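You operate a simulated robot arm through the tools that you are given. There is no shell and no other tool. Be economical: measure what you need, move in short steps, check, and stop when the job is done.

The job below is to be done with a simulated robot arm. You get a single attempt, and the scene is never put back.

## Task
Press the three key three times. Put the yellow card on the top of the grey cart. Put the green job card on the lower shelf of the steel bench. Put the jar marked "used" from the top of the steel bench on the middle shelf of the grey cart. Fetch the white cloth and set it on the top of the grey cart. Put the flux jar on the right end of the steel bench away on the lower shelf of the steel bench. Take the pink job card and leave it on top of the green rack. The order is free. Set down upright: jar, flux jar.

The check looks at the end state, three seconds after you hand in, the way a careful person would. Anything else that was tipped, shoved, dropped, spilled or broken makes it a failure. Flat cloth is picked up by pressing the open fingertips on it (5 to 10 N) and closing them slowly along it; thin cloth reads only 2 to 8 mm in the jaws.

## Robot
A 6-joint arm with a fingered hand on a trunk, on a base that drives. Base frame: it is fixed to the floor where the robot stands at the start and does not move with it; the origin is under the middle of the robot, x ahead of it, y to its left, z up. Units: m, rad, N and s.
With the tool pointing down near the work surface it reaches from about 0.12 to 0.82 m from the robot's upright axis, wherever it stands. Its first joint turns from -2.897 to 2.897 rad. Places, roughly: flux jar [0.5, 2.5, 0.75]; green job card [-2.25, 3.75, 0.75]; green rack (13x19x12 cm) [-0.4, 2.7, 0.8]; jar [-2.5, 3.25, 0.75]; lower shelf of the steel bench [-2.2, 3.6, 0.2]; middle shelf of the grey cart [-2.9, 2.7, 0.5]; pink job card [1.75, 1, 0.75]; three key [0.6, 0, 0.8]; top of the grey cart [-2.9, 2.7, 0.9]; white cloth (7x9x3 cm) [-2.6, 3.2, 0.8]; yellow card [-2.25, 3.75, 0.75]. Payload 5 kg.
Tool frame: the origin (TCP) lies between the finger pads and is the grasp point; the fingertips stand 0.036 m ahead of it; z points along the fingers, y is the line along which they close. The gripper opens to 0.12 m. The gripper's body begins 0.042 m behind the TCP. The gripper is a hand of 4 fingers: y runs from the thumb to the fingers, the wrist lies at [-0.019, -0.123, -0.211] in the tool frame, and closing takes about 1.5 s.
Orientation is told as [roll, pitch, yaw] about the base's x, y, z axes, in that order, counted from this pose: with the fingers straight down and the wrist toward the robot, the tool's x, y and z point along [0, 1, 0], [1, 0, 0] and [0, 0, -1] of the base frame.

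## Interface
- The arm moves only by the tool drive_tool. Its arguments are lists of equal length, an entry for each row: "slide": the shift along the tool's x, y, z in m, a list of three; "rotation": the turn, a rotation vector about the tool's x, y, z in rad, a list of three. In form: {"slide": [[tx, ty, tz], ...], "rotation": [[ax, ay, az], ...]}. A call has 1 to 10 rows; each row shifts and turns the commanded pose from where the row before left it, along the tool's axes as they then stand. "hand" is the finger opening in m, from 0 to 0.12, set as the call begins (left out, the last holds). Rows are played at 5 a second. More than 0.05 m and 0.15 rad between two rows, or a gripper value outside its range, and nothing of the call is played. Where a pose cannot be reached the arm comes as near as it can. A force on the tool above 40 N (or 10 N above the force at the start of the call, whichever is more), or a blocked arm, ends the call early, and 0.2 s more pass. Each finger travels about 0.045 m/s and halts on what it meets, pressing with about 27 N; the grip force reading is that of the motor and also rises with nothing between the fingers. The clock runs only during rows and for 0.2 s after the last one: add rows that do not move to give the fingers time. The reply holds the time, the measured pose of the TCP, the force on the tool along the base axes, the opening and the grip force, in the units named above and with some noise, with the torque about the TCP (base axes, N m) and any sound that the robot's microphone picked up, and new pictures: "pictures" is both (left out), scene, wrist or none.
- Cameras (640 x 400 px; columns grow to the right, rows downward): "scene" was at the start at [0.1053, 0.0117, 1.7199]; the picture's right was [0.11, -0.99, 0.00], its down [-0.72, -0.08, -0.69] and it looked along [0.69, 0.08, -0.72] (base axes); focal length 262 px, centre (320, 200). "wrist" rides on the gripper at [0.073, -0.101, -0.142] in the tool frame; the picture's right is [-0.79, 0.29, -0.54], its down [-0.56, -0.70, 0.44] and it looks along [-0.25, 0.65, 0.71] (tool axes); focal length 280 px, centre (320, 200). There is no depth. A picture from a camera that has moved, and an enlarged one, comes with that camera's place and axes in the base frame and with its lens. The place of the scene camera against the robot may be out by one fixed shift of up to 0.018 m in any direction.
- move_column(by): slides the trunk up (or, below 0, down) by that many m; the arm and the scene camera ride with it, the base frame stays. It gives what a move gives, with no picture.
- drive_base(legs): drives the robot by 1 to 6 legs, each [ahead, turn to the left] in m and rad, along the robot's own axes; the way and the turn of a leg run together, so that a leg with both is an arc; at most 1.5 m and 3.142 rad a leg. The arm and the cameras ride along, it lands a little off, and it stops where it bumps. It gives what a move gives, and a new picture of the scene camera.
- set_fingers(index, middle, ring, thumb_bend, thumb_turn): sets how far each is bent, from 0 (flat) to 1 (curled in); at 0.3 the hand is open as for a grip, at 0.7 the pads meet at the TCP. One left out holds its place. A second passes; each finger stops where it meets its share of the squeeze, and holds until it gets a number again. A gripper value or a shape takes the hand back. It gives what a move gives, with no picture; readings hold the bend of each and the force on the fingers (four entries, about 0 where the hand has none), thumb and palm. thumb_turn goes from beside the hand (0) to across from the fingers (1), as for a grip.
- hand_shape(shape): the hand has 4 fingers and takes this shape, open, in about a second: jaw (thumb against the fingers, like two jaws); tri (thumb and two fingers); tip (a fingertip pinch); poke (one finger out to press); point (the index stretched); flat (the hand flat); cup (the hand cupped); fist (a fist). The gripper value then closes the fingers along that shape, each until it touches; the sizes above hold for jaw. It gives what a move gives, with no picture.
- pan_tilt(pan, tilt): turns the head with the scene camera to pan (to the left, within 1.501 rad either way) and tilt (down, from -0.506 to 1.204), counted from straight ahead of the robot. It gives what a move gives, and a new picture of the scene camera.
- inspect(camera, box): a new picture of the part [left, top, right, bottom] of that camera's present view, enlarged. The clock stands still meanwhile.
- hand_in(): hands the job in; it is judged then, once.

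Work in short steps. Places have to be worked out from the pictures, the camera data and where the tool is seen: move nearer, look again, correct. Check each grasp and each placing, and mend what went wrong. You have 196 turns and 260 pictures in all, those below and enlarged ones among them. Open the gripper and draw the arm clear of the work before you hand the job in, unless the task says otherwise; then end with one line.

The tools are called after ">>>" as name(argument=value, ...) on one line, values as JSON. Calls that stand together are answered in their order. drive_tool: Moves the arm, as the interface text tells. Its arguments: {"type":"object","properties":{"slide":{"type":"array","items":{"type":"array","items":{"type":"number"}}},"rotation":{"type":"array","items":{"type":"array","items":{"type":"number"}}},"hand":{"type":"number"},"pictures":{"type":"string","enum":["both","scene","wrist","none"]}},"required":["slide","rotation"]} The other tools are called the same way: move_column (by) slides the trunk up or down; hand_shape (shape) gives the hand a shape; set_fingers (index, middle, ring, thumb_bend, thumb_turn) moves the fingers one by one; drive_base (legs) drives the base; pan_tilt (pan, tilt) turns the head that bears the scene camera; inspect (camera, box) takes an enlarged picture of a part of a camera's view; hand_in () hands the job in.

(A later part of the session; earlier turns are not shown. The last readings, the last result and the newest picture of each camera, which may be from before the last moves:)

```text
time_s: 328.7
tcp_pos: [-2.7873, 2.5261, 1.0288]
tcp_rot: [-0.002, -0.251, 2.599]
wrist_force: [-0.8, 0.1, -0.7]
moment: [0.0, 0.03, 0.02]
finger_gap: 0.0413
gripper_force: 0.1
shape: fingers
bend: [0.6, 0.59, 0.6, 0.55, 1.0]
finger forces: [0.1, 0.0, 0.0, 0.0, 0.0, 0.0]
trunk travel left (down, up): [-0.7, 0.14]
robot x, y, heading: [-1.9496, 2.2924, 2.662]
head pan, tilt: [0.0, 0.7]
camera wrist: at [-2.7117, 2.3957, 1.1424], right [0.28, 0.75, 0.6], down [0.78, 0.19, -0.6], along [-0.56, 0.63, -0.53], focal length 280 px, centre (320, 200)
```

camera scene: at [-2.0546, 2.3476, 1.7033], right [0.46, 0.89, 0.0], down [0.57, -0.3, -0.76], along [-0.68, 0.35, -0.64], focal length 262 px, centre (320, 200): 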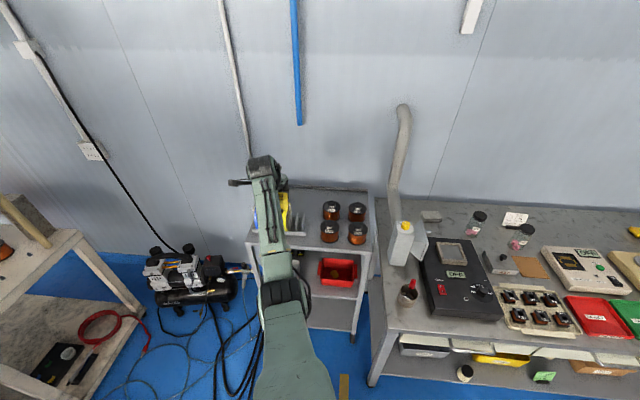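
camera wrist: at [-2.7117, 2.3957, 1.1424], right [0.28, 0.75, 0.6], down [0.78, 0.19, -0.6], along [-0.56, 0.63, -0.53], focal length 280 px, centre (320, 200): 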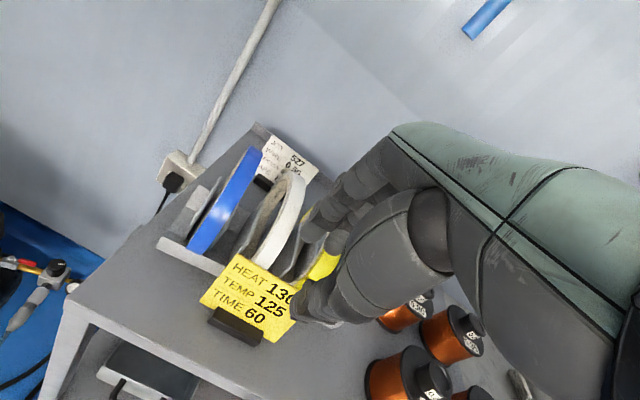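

The yellow card stands on the cart top. I raise, back off, level the tool, and look at the cart's middle shelf.

>>> drive_tool(slide=[[0, 0.01, -0.04], [0, 0.01, -0.04], [0, 0, 0]], rotation=[[0, 0, 0], [0, 0, 0], [0, 0, 0]], pictures="none")

>>> drive_base(legs=[[-0.4, 0]])

>>> inspect(camera="scene", box=[230, 130, 400, 300])

>>> drive_tool(slide=[[0, 0, 0], [0, 0, 0], [0, 0, 0]], rotation=[[0.125, 0, 0], [0.125, 0, 0], [0, 0, 0]], hand=0.12, pictures="wrist")

```text
time_s: 329.5
tcp_pos: [-2.7884, 2.5271, 1.1159]
tcp_rot: [-0.003, -0.25, 2.598]
wrist_force: [-0.4, -0.2, 0.3]
moment: [-0.02, 0.0, 0.02]
finger_gap: 0.0416
gripper_force: 0.0
shape: fingers
bend: [0.6, 0.59, 0.6, 0.55, 1.0]
finger forces: [0.0, 0.0, 0.1, 0.1, 0.0, 0.0]
trunk travel left (down, up): [-0.7, 0.14]
robot x, y, heading: [-1.9478, 2.294, 2.657]
head pan, tilt: [0.0, 0.7]
```

```text
time_s: 332.2
tcp_pos: [-2.4258, 2.3438, 1.1147]
tcp_rot: [-0.002, -0.252, 2.591]
wrist_force: [-0.2, 0.6, -0.4]
moment: [-0.02, -0.02, 0.0]
finger_gap: 0.0414
gripper_force: 0.1
shape: fingers
bend: [0.6, 0.59, 0.6, 0.55, 1.0]
finger forces: [0.0, 0.0, 0.0, 0.0, 0.0, 0.1]
trunk travel left (down, up): [-0.7, 0.14]
robot x, y, heading: [-1.5862, 2.1031, 2.653]
head pan, tilt: [0.0, 0.7]
camera scene: at [-1.6936, 2.1579, 1.7033], right [0.47, 0.88, 0.0], down [0.57, -0.3, -0.76], along [-0.67, 0.36, -0.64], focal length 262 px, centre (320, 200)
```

scene: 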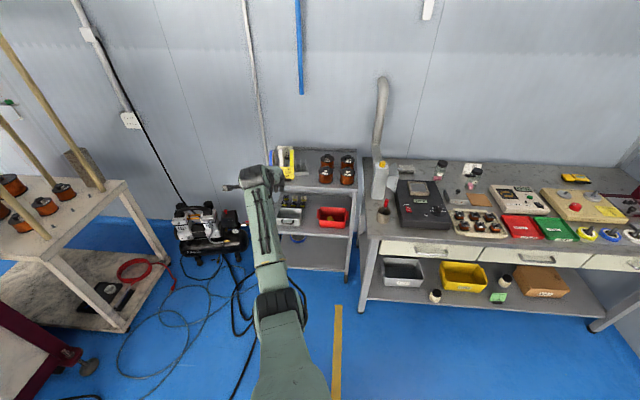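

```text
2.35 times, centred on (315, 215) of scene
camera zoom: at [-1.6936, 2.1579, 1.7033], right [0.47, 0.88, 0.0], down [0.57, -0.3, -0.76], along [-0.67, 0.36, -0.64], focal length 615 px, centre (332, 165)
```

zoom: 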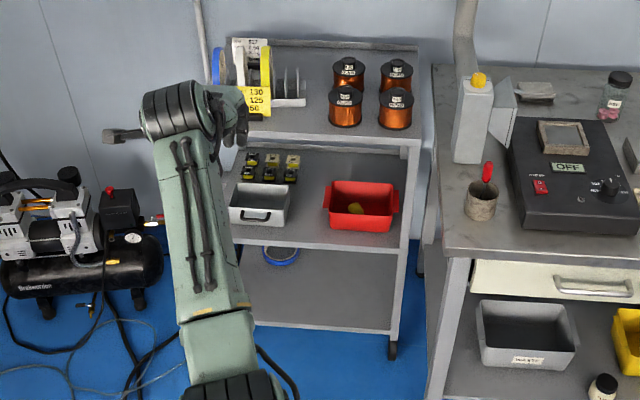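

```text
time_s: 333.0
tcp_pos: [-2.4253, 2.3445, 1.1162]
tcp_rot: [-0.002, 0.001, 2.588]
wrist_force: [-0.1, -0.7, 1.1]
moment: [0.02, 0.01, -0.01]
finger_gap: 0.0746
gripper_force: 0.0
shape: jaw
bend: [0.73, 0.4, 0.37, 0.64, 1.0]
finger forces: [0.1, 0.0, 0.0, 0.1, 0.0, 0.0]
trunk travel left (down, up): [-0.7, 0.14]
robot x, y, heading: [-1.5888, 2.1013, 2.655]
head pan, tilt: [0.0, 0.7]
camera wrist: at [-2.3781, 2.229, 1.2577], right [0.17, 0.82, 0.54], down [0.89, 0.11, -0.44], along [-0.42, 0.56, -0.71], focal length 280 px, centre (320, 200)
```

wrist: 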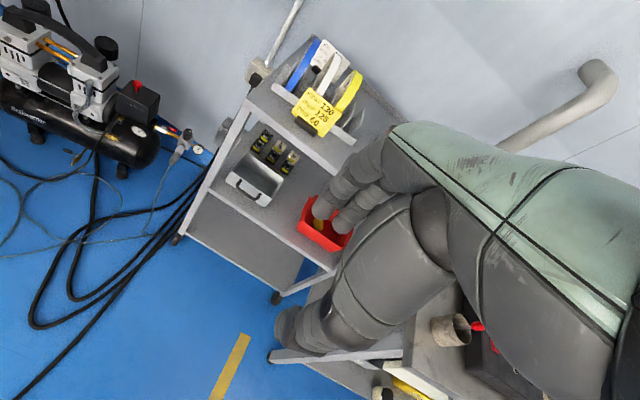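

Cart fine: yellow card stands. The middle shelf has a gap between grey tray and red bin. Now the "USED" jar: I drive to stand in front of it, staying back first.

>>> drive_base(legs=[[0, -1.29], [0.77, 0], [0, 1.222]])

>>> inspect(camera="scene", box=[180, 150, 440, 330])

```text
time_s: 344.8
tcp_pos: [-2.2364, 3.1719, 1.1166]
tcp_rot: [-0.003, -0.002, 2.487]
wrist_force: [-0.5, -0.1, -0.2]
moment: [0.0, 0.0, 0.02]
finger_gap: 0.1194
gripper_force: 0.0
shape: jaw
bend: [0.3, 0.3, 0.3, 0.3, 0.98]
finger forces: [0.0, 0.1, 0.1, 0.0, 0.1, 0.1]
trunk travel left (down, up): [-0.7, 0.14]
robot x, y, heading: [-1.4302, 2.8424, 2.549]
head pan, tilt: [0.0, 0.7]
camera scene: at [-1.5278, 2.91, 1.7033], right [0.56, 0.83, 0.0], down [0.53, -0.36, -0.76], along [-0.63, 0.43, -0.64], focal length 262 px, centre (320, 200)
```

scene: 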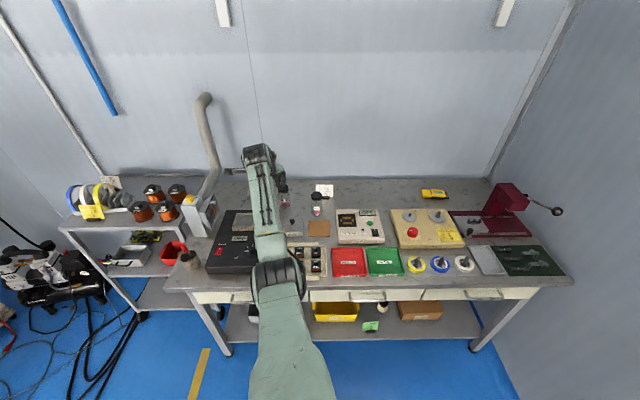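

```text
2.22 times, centred on (310, 240) of scene
camera zoom: at [-1.5278, 2.91, 1.7033], right [0.56, 0.83, 0.0], down [0.53, -0.36, -0.76], along [-0.63, 0.43, -0.64], focal length 581 px, centre (342, 111)
```

zoom: 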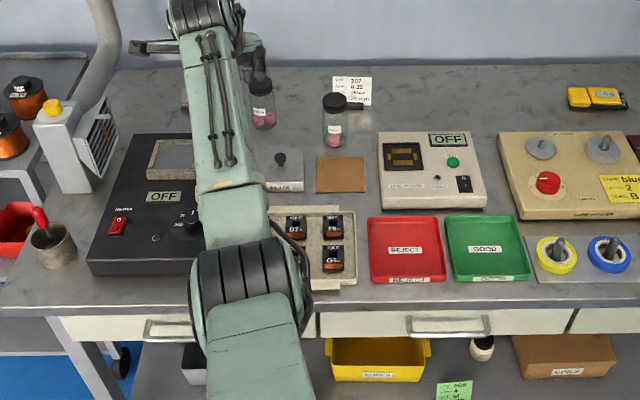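

USED jar: base ≈ (−2.336, 3.442, 0.80), lid top ≈ 0.92. I retract and shift the hand in free space, then drive ahead 0.33 m.

>>> drive_tool(slide=[[-0.026, -0.025, 0], [-0.026, -0.025, 0], [-0.026, -0.025, 0], [-0.026, -0.025, 0], [-0.026, -0.025, 0], [-0.026, -0.025, 0], [-0.025, -0.025, 0], [0, 0, 0]], rotation=[[0, 0, 0], [0, 0, 0], [0, 0, 0], [0, 0, 0], [0, 0, 0], [0, 0, 0], [0, 0, 0], [0, 0, 0]], pictures="none")

>>> drive_base(legs=[[0.33, 0]])

>>> inspect(camera="wrist", box=[0, 0, 640, 400])

```text
time_s: 346.6
tcp_pos: [-1.9882, 3.2068, 1.1147]
tcp_rot: [0.001, 0.0, 2.489]
wrist_force: [-0.7, 0.4, -0.4]
moment: [-0.02, -0.02, 0.01]
finger_gap: 0.1197
gripper_force: 0.1
shape: jaw
bend: [0.3, 0.3, 0.3, 0.3, 0.98]
finger forces: [0.1, 0.0, 0.0, 0.0, 0.0, 0.0]
trunk travel left (down, up): [-0.7, 0.14]
robot x, y, heading: [-1.4279, 2.8449, 2.546]
head pan, tilt: [0.0, 0.7]
```

```text
time_s: 348.9
tcp_pos: [-2.2516, 3.39, 1.1133]
tcp_rot: [-0.002, -0.002, 2.482]
wrist_force: [0.1, 0.2, -0.2]
moment: [0.0, -0.01, 0.02]
finger_gap: 0.1199
gripper_force: 0.1
shape: jaw
bend: [0.3, 0.3, 0.3, 0.3, 0.98]
finger forces: [0.1, 0.0, 0.0, 0.0, 0.0, 0.0]
trunk travel left (down, up): [-0.7, 0.14]
robot x, y, heading: [-1.6931, 3.0226, 2.539]
head pan, tilt: [0.0, 0.7]
camera scene: at [-1.7937, 3.0913, 1.7033], right [0.56, 0.83, 0.0], down [0.53, -0.36, -0.76], along [-0.63, 0.43, -0.64], focal length 262 px, centre (320, 200)
```

scene: 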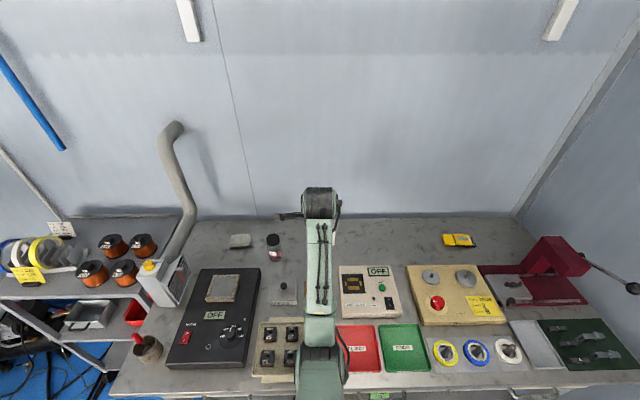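

```text
1.00 times, centred on (320, 200) of wrist (not enlarged: the box is as wide or as high as the picture)
camera zoom: at [-2.2175, 3.2703, 1.2564], right [0.26, 0.8, 0.54], down [0.9, 0.01, -0.44], along [-0.36, 0.6, -0.71], focal length 280 px, centre (320, 200)
```

zoom: 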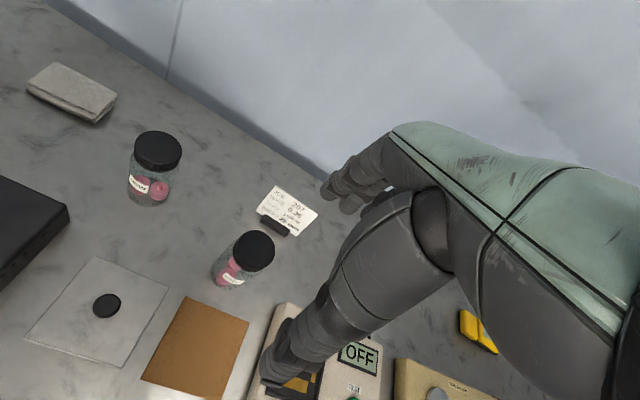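

USED jar located at (−2.312, 3.418), lid 0.92. I move over it with a 9.5 cm opening, down to z≈0.98, and check.

>>> drive_tool(slide=[[0.015, 0.032, 0], [0.015, 0.032, 0], [0, 0, 0.045], [0, 0, 0.045], [0, 0, 0.03], [0, 0, 0]], rotation=[[0, 0, 0], [0, 0, 0], [0, 0, 0], [0, 0, 0], [0, 0, 0], [0, 0, 0]], hand=0.095, pictures="wrist")

```text
time_s: 350.3
tcp_pos: [-2.3177, 3.4061, 0.9923]
tcp_rot: [-0.003, -0.001, 2.481]
wrist_force: [-0.4, -0.2, -0.9]
moment: [-0.01, 0.01, 0.01]
finger_gap: 0.0953
gripper_force: 0.0
shape: jaw
bend: [0.26, 0.35, 0.32, 0.52, 0.99]
finger forces: [0.0, 0.0, 0.0, 0.0, 0.0, 0.1]
trunk travel left (down, up): [-0.7, 0.14]
robot x, y, heading: [-1.6975, 3.0241, 2.54]
head pan, tilt: [0.0, 0.7]
camera wrist: at [-2.2834, 3.2869, 1.1352], right [0.26, 0.8, 0.54], down [0.9, 0.01, -0.44], along [-0.36, 0.6, -0.71], focal length 280 px, centre (320, 200)
```

wrist: 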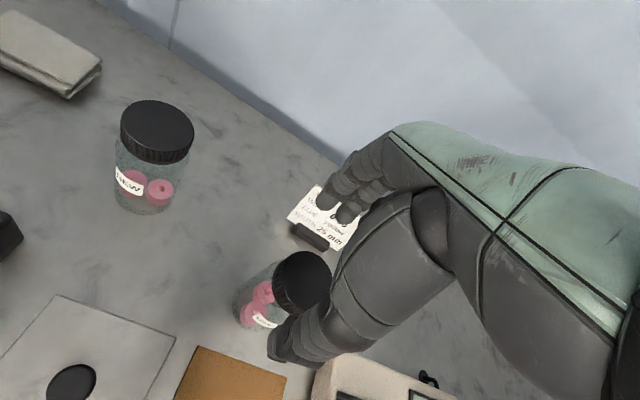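

Aligned. I descend to z≈0.89 and close.

>>> drive_tool(slide=[[0, 0.004, 0.04], [0, 0, 0.035], [0, 0, 0.025], [0, 0, 0]], rotation=[[0, 0, 0], [0, 0, 0], [0, 0, 0], [0, 0, 0]], pictures="none")

>>> drive_tool(slide=[[0, 0, 0], [0, 0, 0], [0, 0, 0], [0, 0, 0], [0, 0, 0], [0, 0, 0]], rotation=[[0, 0, 0], [0, 0, 0], [0, 0, 0], [0, 0, 0], [0, 0, 0], [0, 0, 0]], hand=0.0, pictures="wrist")

```text
time_s: 351.3
tcp_pos: [-2.3212, 3.4073, 0.8949]
tcp_rot: [-0.003, -0.003, 2.481]
wrist_force: [-0.3, -0.3, 0.2]
moment: [0.0, 0.0, 0.01]
finger_gap: 0.0953
gripper_force: 0.1
shape: jaw
bend: [0.26, 0.35, 0.32, 0.52, 0.99]
finger forces: [0.0, 0.1, 0.1, 0.0, 0.0, 0.1]
trunk travel left (down, up): [-0.7, 0.14]
robot x, y, heading: [-1.6933, 3.0214, 2.539]
head pan, tilt: [0.0, 0.7]
```

```text
time_s: 352.7
tcp_pos: [-2.3216, 3.4088, 0.895]
tcp_rot: [-0.001, -0.001, 2.481]
wrist_force: [0.5, 0.6, -0.6]
moment: [0.03, 0.01, 0.02]
finger_gap: 0.038
gripper_force: 27.1
shape: jaw
bend: [0.73, 0.51, 0.53, 0.74, 1.0]
finger forces: [10.1, 7.2, 5.3, 0.0, 19.7, 0.1]
trunk travel left (down, up): [-0.7, 0.14]
robot x, y, heading: [-1.694, 3.0218, 2.544]
head pan, tilt: [0.0, 0.7]
camera wrist: at [-2.2872, 3.289, 1.0384], right [0.26, 0.8, 0.54], down [0.9, 0.01, -0.44], along [-0.36, 0.6, -0.71], focal length 280 px, centre (320, 200)
```

wrist: 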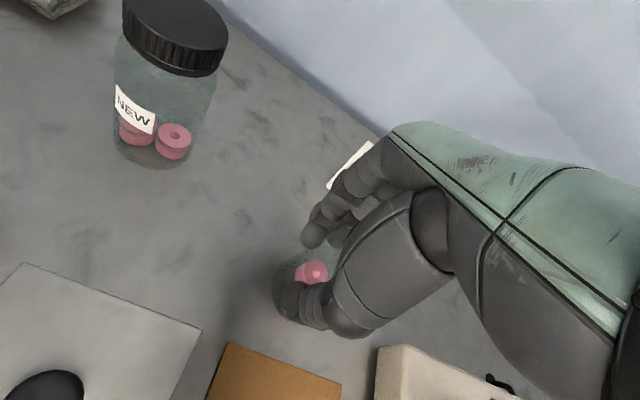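

Jar gripped. I lift it with column and arm, back out, and drive to face the cart.

>>> move_column(by=0.13)

>>> drive_tool(slide=[[0, 0, -0.04], [0, 0, -0.04], [0, 0, 0]], rotation=[[0, 0, 0], [0, 0, 0], [0, 0, 0]], pictures="wrist")

>>> drive_base(legs=[[-0.45, 0], [0, 1.716], [0.83, 0], [0, -1.65]])

```text
time_s: 354.2
tcp_pos: [-2.3219, 3.4084, 1.0257]
tcp_rot: [-0.003, -0.001, 2.481]
wrist_force: [0.3, 0.4, -0.7]
moment: [0.01, -0.01, -0.03]
finger_gap: 0.0381
gripper_force: 27.4
shape: jaw
bend: [0.73, 0.51, 0.53, 0.74, 1.0]
finger forces: [10.1, 7.0, 5.4, 0.0, 19.7, 0.0]
trunk travel left (down, up): [-0.83, 0.01]
robot x, y, heading: [-1.6942, 3.0225, 2.545]
head pan, tilt: [0.0, 0.7]
```

```text
time_s: 355.1
tcp_pos: [-2.323, 3.4084, 1.1068]
tcp_rot: [-0.001, 0.001, 2.481]
wrist_force: [-0.5, -1.2, -1.1]
moment: [-0.02, 0.0, 0.0]
finger_gap: 0.0379
gripper_force: 27.4
shape: jaw
bend: [0.73, 0.51, 0.53, 0.74, 1.0]
finger forces: [10.1, 7.1, 5.2, 0.1, 19.5, 0.0]
trunk travel left (down, up): [-0.83, 0.01]
robot x, y, heading: [-1.6965, 3.0262, 2.541]
head pan, tilt: [0.0, 0.7]
camera wrist: at [-2.2881, 3.2888, 1.2493], right [0.26, 0.8, 0.54], down [0.9, 0.01, -0.44], along [-0.36, 0.6, -0.71], focal length 280 px, centre (320, 200)
```

wrist: 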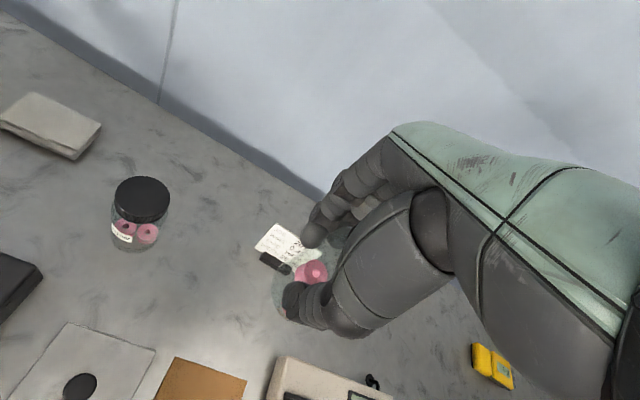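

```text
time_s: 372.1
tcp_pos: [-2.326, 2.3763, 1.1069]
tcp_rot: [-0.004, -0.002, 2.548]
wrist_force: [0.0, 0.4, -0.6]
moment: [0.0, 0.0, 0.01]
finger_gap: 0.0374
gripper_force: 27.3
shape: jaw
bend: [0.73, 0.51, 0.54, 0.74, 1.0]
finger forces: [10.7, 6.5, 5.4, 0.1, 18.3, 0.1]
trunk travel left (down, up): [-0.83, 0.01]
robot x, y, heading: [-1.6728, 2.0358, 2.604]
head pan, tilt: [0.0, 0.7]
camera scene: at [-1.7773, 2.0965, 1.8333], right [0.51, 0.86, 0.0], down [0.56, -0.33, -0.76], along [-0.66, 0.39, -0.64], focal length 262 px, centre (320, 200)
```

scene: 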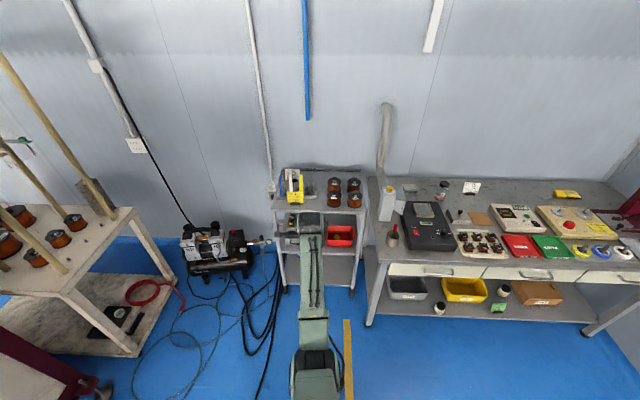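

Aligned with the gap (u≈0.80). I lower the column 0.4 and look at the middle shelf.

>>> move_column(by=-0.4)

>>> drive_base(legs=[[0.25, 0]])

>>> inspect(camera="wrist", box=[0, 0, 640, 400])

```text
time_s: 375.9
tcp_pos: [-2.3264, 2.3774, 0.7079]
tcp_rot: [-0.001, -0.001, 2.549]
wrist_force: [-0.4, -0.1, -1.3]
moment: [-0.04, -0.01, 0.0]
finger_gap: 0.0373
gripper_force: 27.0
shape: jaw
bend: [0.73, 0.51, 0.54, 0.74, 1.0]
finger forces: [10.6, 6.5, 5.4, 0.0, 18.3, 0.0]
trunk travel left (down, up): [-0.43, 0.41]
robot x, y, heading: [-1.6706, 2.0351, 2.607]
head pan, tilt: [0.0, 0.7]
```

```text
time_s: 377.9
tcp_pos: [-2.5445, 2.5064, 0.7072]
tcp_rot: [-0.001, 0.0, 2.547]
wrist_force: [0.0, -0.1, -1.2]
moment: [0.01, 0.01, -0.02]
finger_gap: 0.0371
gripper_force: 27.4
shape: jaw
bend: [0.73, 0.51, 0.54, 0.74, 1.0]
finger forces: [10.6, 6.6, 5.5, 0.0, 18.3, 0.0]
trunk travel left (down, up): [-0.43, 0.41]
robot x, y, heading: [-1.8929, 2.1651, 2.608]
head pan, tilt: [0.0, 0.7]
camera scene: at [-1.9961, 2.2257, 1.4332], right [0.51, 0.86, 0.0], down [0.56, -0.33, -0.76], along [-0.66, 0.39, -0.64], focal length 262 px, centre (320, 200)
```

scene: 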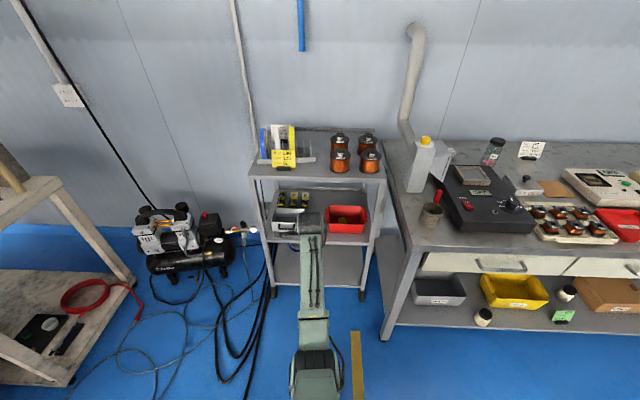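

```text
1.00 times, centred on (320, 200) of wrist (not enlarged: the box is as wide or as high as the picture)
camera zoom: at [-2.5016, 2.3898, 0.8486], right [0.2, 0.81, 0.54], down [0.89, 0.07, -0.44], along [-0.4, 0.58, -0.71], focal length 280 px, centre (320, 200)
```

zoom: 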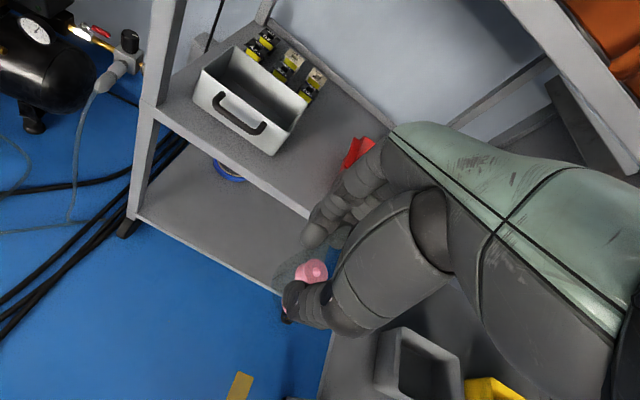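

Gap confirmed. I lower 8 cm and move ahead 0.2 m, watching for contact under the top shelf.

>>> drive_tool(slide=[[-0.01, 0, 0.03], [0, 0, 0.03], [0, 0, 0.02], [0, 0, 0]], rotation=[[0, 0, -0.04], [0, 0, 0], [0, 0, 0], [0, 0, 0]], pictures="none")

>>> drive_base(legs=[[0.17, 0]])

>>> inspect(camera="wrist", box=[0, 0, 640, 400])

```text
time_s: 378.9
tcp_pos: [-2.5375, 2.5138, 0.6274]
tcp_rot: [-0.001, 0.0, 2.586]
wrist_force: [-0.7, -0.1, -0.6]
moment: [-0.02, 0.0, -0.01]
finger_gap: 0.0374
gripper_force: 27.1
shape: jaw
bend: [0.73, 0.51, 0.54, 0.74, 1.0]
finger forces: [10.6, 6.6, 5.5, 0.0, 18.4, 0.0]
trunk travel left (down, up): [-0.43, 0.41]
robot x, y, heading: [-1.8931, 2.1657, 2.604]
head pan, tilt: [0.0, 0.7]
```

```text
time_s: 380.4
tcp_pos: [-2.6838, 2.5989, 0.6245]
tcp_rot: [-0.002, 0.0, 2.588]
wrist_force: [-0.2, -1.1, -1.8]
moment: [-0.01, -0.02, 0.0]
finger_gap: 0.0373
gripper_force: 27.1
shape: jaw
bend: [0.73, 0.51, 0.54, 0.74, 1.0]
finger forces: [10.6, 6.6, 5.6, 0.0, 18.3, 0.1]
trunk travel left (down, up): [-0.43, 0.41]
robot x, y, heading: [-2.0357, 2.2451, 2.614]
head pan, tilt: [0.0, 0.7]
camera scene: at [-2.1412, 2.3109, 1.4331], right [0.51, 0.86, 0.0], down [0.56, -0.33, -0.76], along [-0.66, 0.39, -0.65], focal length 262 px, centre (320, 200)
```

scene: 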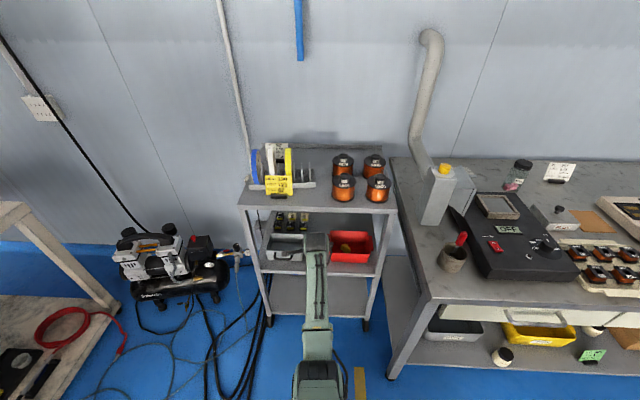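

```text
1.00 times, centred on (320, 200) of wrist (not enlarged: the box is as wide or as high as the picture)
camera zoom: at [-2.6366, 2.4836, 0.768], right [0.17, 0.82, 0.54], down [0.89, 0.11, -0.44], along [-0.42, 0.56, -0.71], focal length 280 px, centre (320, 200)
```

zoom: 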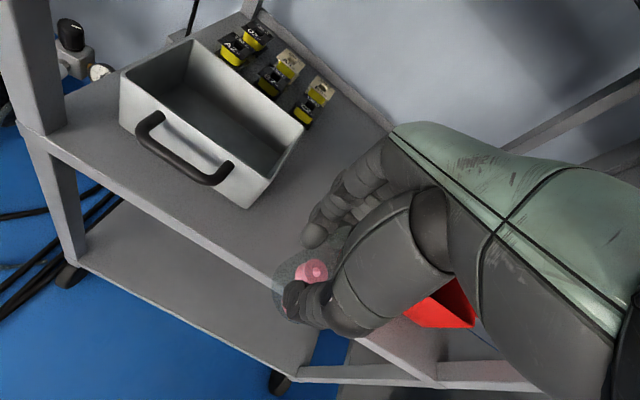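

I move the arm forward 6 cm (and 8 mm left) to bring the jar over the shelf strip.

>>> drive_tool(slide=[[0.008, 0.02, 0], [0, 0.02, 0], [0, 0.02, 0], [0, 0, 0]], rotation=[[0, 0, 0], [0, 0, 0], [0, 0, 0], [0, 0, 0]], pictures="wrist")

```text
time_s: 381.4
tcp_pos: [-2.7399, 2.6225, 0.6275]
tcp_rot: [-0.002, -0.002, 2.588]
wrist_force: [0.8, -0.9, -1.4]
moment: [0.0, 0.0, 0.01]
finger_gap: 0.0371
gripper_force: 26.8
shape: jaw
bend: [0.73, 0.51, 0.54, 0.74, 1.0]
finger forces: [10.5, 6.6, 5.6, 0.0, 18.4, 0.0]
trunk travel left (down, up): [-0.43, 0.41]
robot x, y, heading: [-2.0353, 2.2478, 2.616]
head pan, tilt: [0.0, 0.7]
camera wrist: at [-2.6926, 2.5074, 0.7698], right [0.17, 0.82, 0.54], down [0.89, 0.11, -0.44], along [-0.42, 0.56, -0.71], focal length 280 px, centre (320, 200)
```

wrist: 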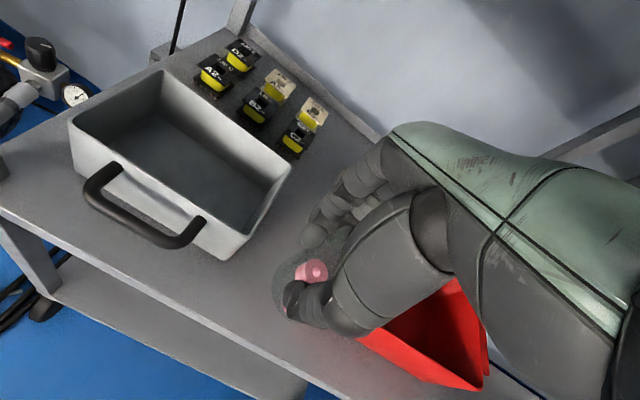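

Clear so far. I lower in steps, watching forces.

>>> drive_tool(slide=[[0, 0, 0.01], [0, 0, 0.008], [0, 0, 0]], rotation=[[0, 0, 0], [0, 0, 0], [0, 0, 0]], pictures="none")

>>> drive_tool(slide=[[0, 0, 0.006], [0, 0, 0]], rotation=[[0, 0, 0], [0, 0, 0]], pictures="none")

>>> drive_tool(slide=[[0, 0, 0.005], [0, 0, 0]], rotation=[[0, 0, 0], [0, 0, 0]], pictures="none")

>>> drive_tool(slide=[[0, 0, 0.005], [0, 0, 0]], rotation=[[0, 0, 0], [0, 0, 0]], pictures="wrist")

```text
time_s: 382.2
tcp_pos: [-2.7393, 2.6217, 0.6084]
tcp_rot: [-0.003, -0.001, 2.588]
wrist_force: [-0.3, 0.1, 0.0]
moment: [0.02, -0.02, 0.0]
finger_gap: 0.0369
gripper_force: 27.4
shape: jaw
bend: [0.73, 0.51, 0.54, 0.74, 1.0]
finger forces: [10.5, 6.6, 5.6, 0.0, 18.2, 0.0]
trunk travel left (down, up): [-0.43, 0.41]
robot x, y, heading: [-2.0321, 2.2486, 2.608]
head pan, tilt: [0.0, 0.7]
```

```text
time_s: 382.8
tcp_pos: [-2.7391, 2.6226, 0.6021]
tcp_rot: [-0.002, -0.002, 2.588]
wrist_force: [-0.4, -1.1, -0.8]
moment: [0.0, 0.0, -0.02]
finger_gap: 0.0371
gripper_force: 26.7
shape: jaw
bend: [0.73, 0.51, 0.54, 0.74, 1.0]
finger forces: [10.5, 6.6, 5.6, 0.0, 18.3, 0.0]
trunk travel left (down, up): [-0.43, 0.41]
robot x, y, heading: [-2.0337, 2.2506, 2.606]
head pan, tilt: [0.0, 0.7]
```

```text
time_s: 383.4
tcp_pos: [-2.7398, 2.6215, 0.5963]
tcp_rot: [-0.001, 0.001, 2.59]
wrist_force: [0.0, -0.5, -1.4]
moment: [-0.02, -0.03, 0.02]
finger_gap: 0.0367
gripper_force: 27.1
shape: jaw
bend: [0.73, 0.51, 0.54, 0.74, 1.0]
finger forces: [10.6, 6.6, 5.6, 0.0, 18.3, 0.0]
trunk travel left (down, up): [-0.43, 0.41]
robot x, y, heading: [-2.0393, 2.2489, 2.615]
head pan, tilt: [0.0, 0.7]
```

```text
time_s: 384.0
tcp_pos: [-2.7403, 2.6229, 0.5917]
tcp_rot: [0.0, -0.004, 2.588]
wrist_force: [0.4, -0.2, -0.9]
moment: [-0.02, 0.03, 0.03]
finger_gap: 0.0369
gripper_force: 27.6
shape: jaw
bend: [0.73, 0.51, 0.54, 0.74, 1.0]
finger forces: [10.5, 6.6, 5.5, 0.0, 18.3, 0.1]
trunk travel left (down, up): [-0.43, 0.41]
robot x, y, heading: [-2.0361, 2.2494, 2.609]
head pan, tilt: [0.0, 0.7]
camera wrist: at [-2.6917, 2.5079, 0.734], right [0.17, 0.82, 0.54], down [0.89, 0.11, -0.44], along [-0.42, 0.56, -0.71], focal length 280 px, centre (320, 200)
```

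wrist: 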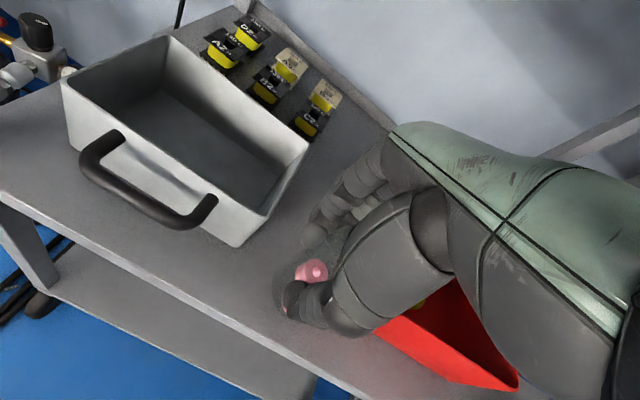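

No contact yet. Continue stepping down.

>>> drive_tool(slide=[[0, 0, 0.006], [0, 0, 0]], rotation=[[0, 0, 0], [0, 0, 0]], pictures="none")

>>> drive_tool(slide=[[0, 0, 0.005], [0, 0, 0]], rotation=[[0, 0, 0], [0, 0, 0]], pictures="none")

>>> drive_tool(slide=[[0, 0, 0.005], [0, 0, 0]], rotation=[[0, 0, 0], [0, 0, 0]], pictures="none")

>>> drive_tool(slide=[[0, 0, 0.005], [0, 0, 0]], rotation=[[0, 0, 0], [0, 0, 0]], pictures="wrist")

```text
time_s: 384.6
tcp_pos: [-2.739, 2.6232, 0.5849]
tcp_rot: [-0.002, 0.001, 2.587]
wrist_force: [-0.6, -0.8, -0.5]
moment: [-0.01, 0.03, 0.0]
finger_gap: 0.037
gripper_force: 27.5
shape: jaw
bend: [0.73, 0.51, 0.54, 0.74, 1.0]
finger forces: [10.5, 6.7, 5.6, 0.0, 18.3, 0.0]
trunk travel left (down, up): [-0.43, 0.41]
robot x, y, heading: [-2.0364, 2.2455, 2.611]
head pan, tilt: [0.0, 0.7]
```

```text
time_s: 385.2
tcp_pos: [-2.7396, 2.6227, 0.5802]
tcp_rot: [-0.002, 0.0, 2.588]
wrist_force: [0.1, 0.1, -0.7]
moment: [-0.04, 0.0, 0.04]
finger_gap: 0.0371
gripper_force: 27.3
shape: jaw
bend: [0.73, 0.51, 0.54, 0.74, 1.0]
finger forces: [10.6, 6.5, 5.7, 0.1, 18.3, 0.0]
trunk travel left (down, up): [-0.43, 0.41]
robot x, y, heading: [-2.0342, 2.2494, 2.615]
head pan, tilt: [0.0, 0.7]
```

```text
time_s: 385.8
tcp_pos: [-2.7377, 2.6236, 0.5763]
tcp_rot: [-0.002, -0.001, 2.589]
wrist_force: [-0.2, -0.8, -1.1]
moment: [-0.02, 0.01, 0.0]
finger_gap: 0.037
gripper_force: 26.6
shape: jaw
bend: [0.73, 0.51, 0.54, 0.74, 1.0]
finger forces: [10.5, 6.7, 5.5, 0.0, 18.3, 0.1]
trunk travel left (down, up): [-0.43, 0.41]
robot x, y, heading: [-2.0375, 2.249, 2.614]
head pan, tilt: [0.0, 0.7]
```

```text
time_s: 386.4
tcp_pos: [-2.7395, 2.6238, 0.5744]
tcp_rot: [-0.003, -0.006, 2.588]
wrist_force: [-0.3, -1.4, 10.9]
moment: [0.08, -0.05, -0.01]
finger_gap: 0.0375
gripper_force: 27.1
shape: jaw
bend: [0.73, 0.51, 0.54, 0.74, 1.0]
finger forces: [11.0, 7.2, 6.2, 0.0, 20.7, 0.0]
trunk travel left (down, up): [-0.43, 0.41]
robot x, y, heading: [-2.0363, 2.2517, 2.612]
head pan, tilt: [0.0, 0.7]
camera wrist: at [-2.691, 2.5083, 0.7167], right [0.17, 0.82, 0.54], down [0.89, 0.11, -0.45], along [-0.43, 0.56, -0.71], focal length 280 px, centre (320, 200)
```

wrist: 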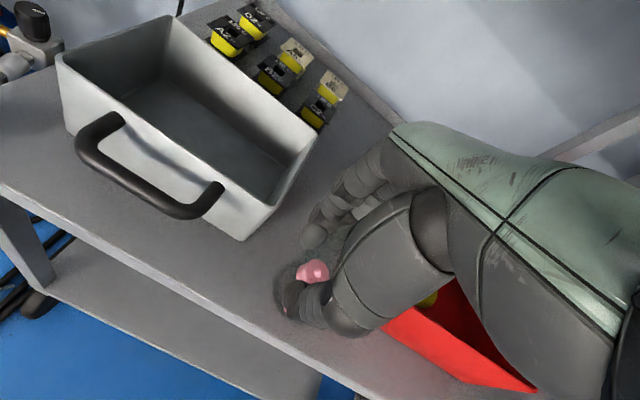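

The jar is on the shelf (contact at 0.575). I open and check.

>>> drive_tool(slide=[[0, 0, -0.001], [0, 0, 0], [0, 0, 0], [0, 0, 0], [0, 0, 0], [0, 0, 0]], rotation=[[0, 0, 0], [0, 0, 0], [0, 0, 0], [0, 0, 0], [0, 0, 0], [0, 0, 0]], hand=0.11, pictures="wrist")

```text
time_s: 387.8
tcp_pos: [-2.7379, 2.6235, 0.5729]
tcp_rot: [-0.003, -0.002, 2.588]
wrist_force: [-0.2, 0.5, -0.1]
moment: [-0.03, 0.01, 0.0]
finger_gap: 0.1098
gripper_force: 0.0
shape: jaw
bend: [0.28, 0.32, 0.31, 0.35, 0.98]
finger forces: [0.0, 0.0, 0.0, 0.0, 0.1, 0.0]
trunk travel left (down, up): [-0.43, 0.41]
robot x, y, heading: [-2.0355, 2.2484, 2.616]
head pan, tilt: [0.0, 0.7]
camera wrist: at [-2.6906, 2.5089, 0.7146], right [0.17, 0.82, 0.54], down [0.89, 0.11, -0.44], along [-0.42, 0.56, -0.71], focal length 280 px, centre (320, 200)
```

wrist: 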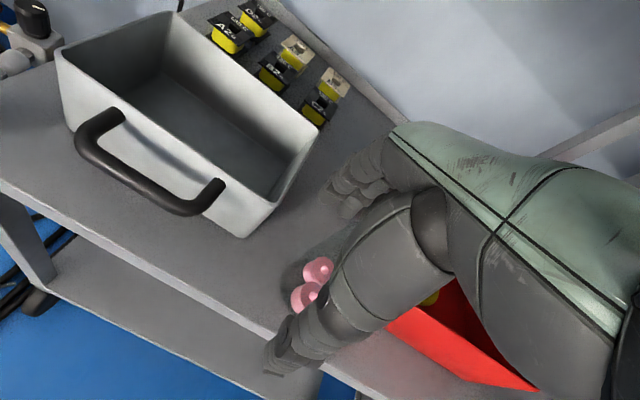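

Released without disturbance. I rise 7.5 cm, then back straight out with the base.

>>> drive_tool(slide=[[0, 0, -0.02], [0, 0, -0.02], [0, 0, -0.02], [0, 0, -0.013], [0, 0, 0]], rotation=[[0, 0, 0], [0, 0, 0], [0, 0, 0], [0, 0, 0], [0, 0, 0]], pictures="wrist")

```text
time_s: 389.0
tcp_pos: [-2.7377, 2.622, 0.6449]
tcp_rot: [-0.002, -0.002, 2.59]
wrist_force: [0.4, -0.1, 0.0]
moment: [0.0, 0.0, -0.01]
finger_gap: 0.1097
gripper_force: 0.1
shape: jaw
bend: [0.28, 0.32, 0.31, 0.35, 0.98]
finger forces: [0.1, 0.0, 0.0, 0.1, 0.0, 0.1]
trunk travel left (down, up): [-0.43, 0.41]
robot x, y, heading: [-2.0352, 2.2529, 2.613]
head pan, tilt: [0.0, 0.7]
camera wrist: at [-2.6898, 2.5077, 0.7879], right [0.17, 0.82, 0.54], down [0.89, 0.11, -0.44], along [-0.42, 0.56, -0.71], focal length 280 px, centre (320, 200)
```

wrist: 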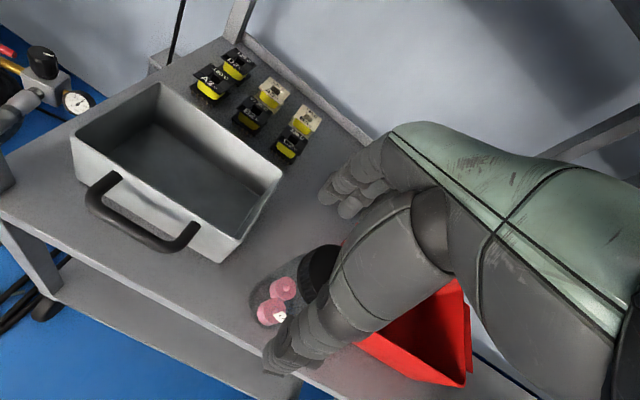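

The lid top is about level with the fingertips; I raise 2.5 cm more before pulling back.

>>> drive_tool(slide=[[0, 0, -0.013], [0, 0, -0.012], [0, 0, 0]], rotation=[[0, 0, 0], [0, 0, 0], [0, 0, 0]], hand=0.12, pictures="wrist")

```text
time_s: 389.8
tcp_pos: [-2.7385, 2.6239, 0.6707]
tcp_rot: [-0.002, 0.0, 2.589]
wrist_force: [0.4, 0.8, 0.3]
moment: [-0.01, -0.03, 0.0]
finger_gap: 0.1195
gripper_force: 0.0
shape: jaw
bend: [0.3, 0.3, 0.3, 0.3, 0.98]
finger forces: [0.1, 0.0, 0.0, 0.0, 0.0, 0.1]
trunk travel left (down, up): [-0.43, 0.41]
robot x, y, heading: [-2.0385, 2.2482, 2.611]
head pan, tilt: [0.0, 0.7]
camera wrist: at [-2.6918, 2.509, 0.8125], right [0.17, 0.82, 0.54], down [0.89, 0.11, -0.44], along [-0.42, 0.56, -0.71], focal length 280 px, centre (320, 200)
```

wrist: 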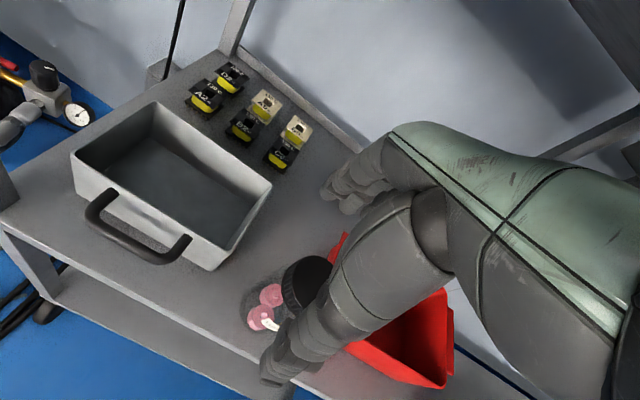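

Clear. I back out.

>>> drive_base(legs=[[-0.4, 0]])

>>> inspect(camera="scene", box=[220, 100, 420, 290])

```text
time_s: 392.5
tcp_pos: [-2.3913, 2.4186, 0.6701]
tcp_rot: [-0.001, -0.002, 2.59]
wrist_force: [-0.1, -0.3, 0.0]
moment: [0.01, -0.01, -0.04]
finger_gap: 0.1195
gripper_force: 0.1
shape: jaw
bend: [0.3, 0.3, 0.3, 0.3, 0.98]
finger forces: [0.0, 0.1, 0.0, 0.0, 0.1, 0.0]
trunk travel left (down, up): [-0.43, 0.41]
robot x, y, heading: [-1.6911, 2.0457, 2.611]
head pan, tilt: [0.0, 0.7]
camera scene: at [-1.7919, 2.1057, 1.4333], right [0.51, 0.86, 0.0], down [0.56, -0.33, -0.77], along [-0.66, 0.39, -0.64], focal length 262 px, centre (320, 200)
```

scene: 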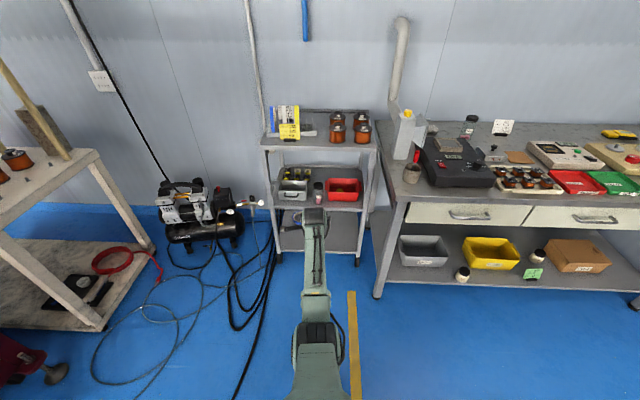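

```text
2.11 times, centred on (320, 195) of scene
camera zoom: at [-1.7919, 2.1057, 1.4333], right [0.51, 0.86, 0.0], down [0.56, -0.33, -0.77], along [-0.66, 0.39, -0.64], focal length 550 px, centre (320, 210)
```

zoom: 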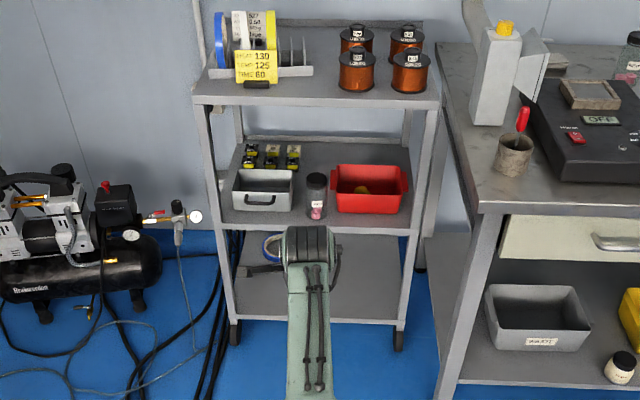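

The USED jar stands upright on the middle shelf. Last: the white cloth at about (−2.62, 3.226). I raise the arm in place and drive to face it.

>>> drive_tool(slide=[[0, 0, -0.045], [0, 0, -0.045], [0, 0, -0.045], [0, 0, -0.045], [0, 0, -0.045], [0, 0, -0.045], [0, 0, -0.045], [0, 0, -0.045], [0, 0, -0.04], [0, 0, 0]], rotation=[[0, 0, 0], [0, 0, 0], [0, 0, 0], [0, 0, 0], [0, 0, 0], [0, 0, 0], [0, 0, 0], [0, 0, 0], [0, 0, 0], [0, 0, 0]], pictures="none")

>>> drive_base(legs=[[0, -1.443], [0.56, 0], [0, 1.42]])

>>> inspect(camera="scene", box=[150, 100, 450, 290])

```text
time_s: 394.7
tcp_pos: [-2.3938, 2.4205, 1.0719]
tcp_rot: [-0.003, 0.0, 2.589]
wrist_force: [-0.2, -0.7, 0.3]
moment: [-0.03, -0.07, -0.01]
finger_gap: 0.12
gripper_force: 0.1
shape: jaw
bend: [0.3, 0.3, 0.3, 0.3, 0.98]
finger forces: [0.0, 0.1, 0.1, 0.0, 0.0, 0.1]
trunk travel left (down, up): [-0.43, 0.41]
robot x, y, heading: [-1.6879, 2.0426, 2.613]
head pan, tilt: [0.0, 0.7]
```

```text
time_s: 406.3
tcp_pos: [-2.1347, 2.9982, 1.0716]
tcp_rot: [-0.001, 0.0, 2.492]
wrist_force: [0.2, 0.5, 0.0]
moment: [0.01, 0.0, -0.05]
finger_gap: 0.1195
gripper_force: 0.0
shape: jaw
bend: [0.3, 0.3, 0.3, 0.3, 0.98]
finger forces: [0.0, 0.1, 0.0, 0.0, 0.0, 0.1]
trunk travel left (down, up): [-0.43, 0.41]
robot x, y, heading: [-1.465, 2.5518, 2.513]
head pan, tilt: [0.0, 0.7]
camera scene: at [-1.5663, 2.6261, 1.4333], right [0.59, 0.81, 0.0], down [0.52, -0.38, -0.76], along [-0.62, 0.45, -0.64], focal length 262 px, centre (320, 200)
```

scene: 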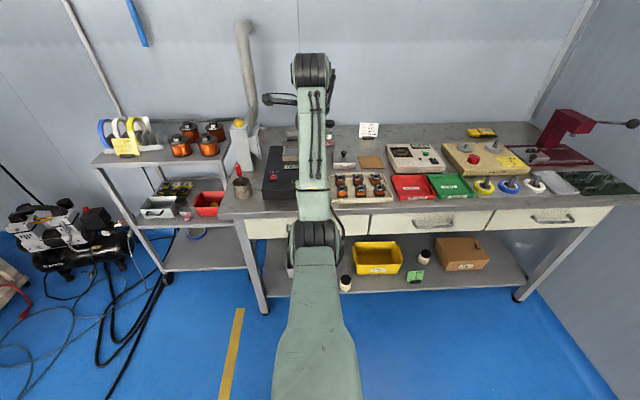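

```text
2.11 times, centred on (300, 195) of scene
camera zoom: at [-1.5663, 2.6261, 1.4333], right [0.59, 0.81, 0.0], down [0.52, -0.38, -0.76], along [-0.62, 0.45, -0.64], focal length 550 px, centre (362, 210)
```

zoom: 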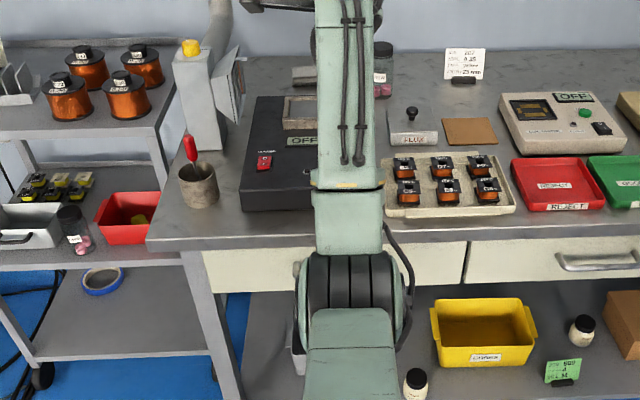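

Everything looks right. I turn slightly and drive in so the hand comes over the cloth.

>>> drive_base(legs=[[0, 0.1], [0.47, 0]])

>>> inspect(camera="wrist", box=[0, 0, 640, 400])

```text
time_s: 410.0
tcp_pos: [-2.5918, 3.1671, 1.071]
tcp_rot: [-0.003, 0.001, 2.596]
wrist_force: [-0.3, 0.1, 0.1]
moment: [-0.03, 0.0, -0.03]
finger_gap: 0.1197
gripper_force: 0.0
shape: jaw
bend: [0.3, 0.3, 0.3, 0.3, 0.98]
finger forces: [0.0, 0.0, 0.0, 0.0, 0.0, 0.1]
trunk travel left (down, up): [-0.43, 0.41]
robot x, y, heading: [-1.8842, 2.7979, 2.616]
head pan, tilt: [0.0, 0.7]
camera scene: at [-1.9887, 2.8582, 1.4332], right [0.5, 0.87, 0.0], down [0.56, -0.32, -0.76], along [-0.66, 0.38, -0.64], focal length 262 px, centre (320, 200)
```

scene: 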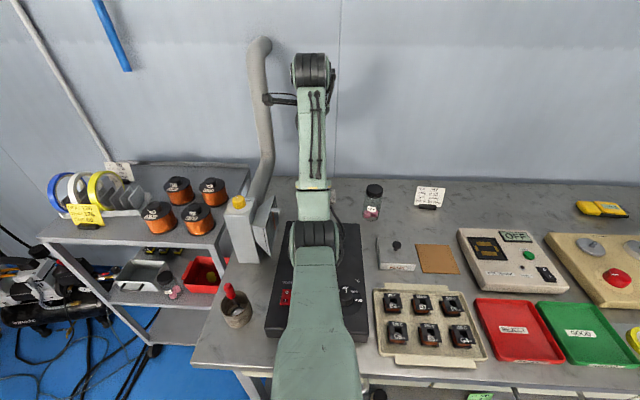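

```text
1.00 times, centred on (320, 200) of wrist (not enlarged: the box is as wide or as high as the picture)
camera zoom: at [-2.5439, 3.0538, 1.2139], right [0.16, 0.82, 0.54], down [0.89, 0.12, -0.44], along [-0.43, 0.56, -0.71], focal length 280 px, centre (320, 200)
```

zoom: 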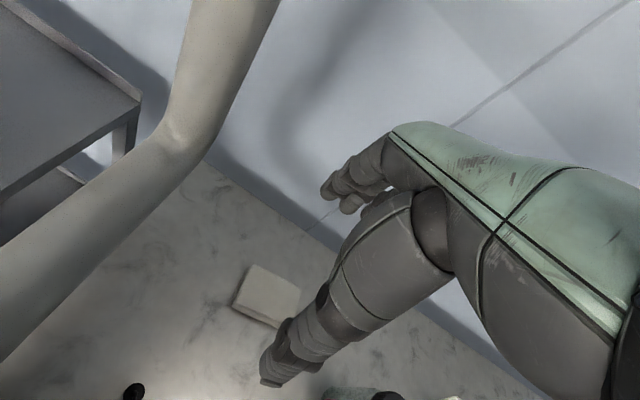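

The duct is on the left; the cloth is right-forward at (−2.606, 3.235), yaw ≈ 2.7. I move over it and descend to z≈0.92.

>>> drive_tool(slide=[[-0.02, 0.02, 0], [-0.023, 0.0215, 0], [0, 0, 0.045], [0, 0, 0.045], [0, 0, 0.045], [0, 0, 0.015], [0, 0, 0]], rotation=[[0, 0, -0.1], [0, 0, 0], [0, 0, 0], [0, 0, 0], [0, 0, 0], [0, 0, 0], [0, 0, 0]], pictures="wrist")

```text
time_s: 411.6
tcp_pos: [-2.6097, 3.2245, 0.9216]
tcp_rot: [-0.002, -0.001, 2.696]
wrist_force: [0.1, 0.8, -0.7]
moment: [0.0, -0.02, 0.0]
finger_gap: 0.12
gripper_force: 0.1
shape: jaw
bend: [0.3, 0.3, 0.3, 0.3, 0.98]
finger forces: [0.0, 0.1, 0.0, 0.1, 0.0, 0.0]
trunk travel left (down, up): [-0.43, 0.41]
robot x, y, heading: [-1.8826, 2.7954, 2.619]
head pan, tilt: [0.0, 0.7]
camera wrist: at [-2.5499, 3.1158, 1.065], right [0.08, 0.84, 0.54], down [0.87, 0.2, -0.44], along [-0.48, 0.51, -0.71], focal length 280 px, centre (320, 200)
```

wrist: 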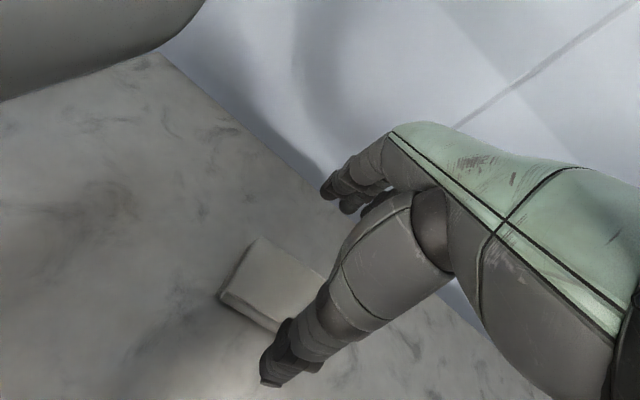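

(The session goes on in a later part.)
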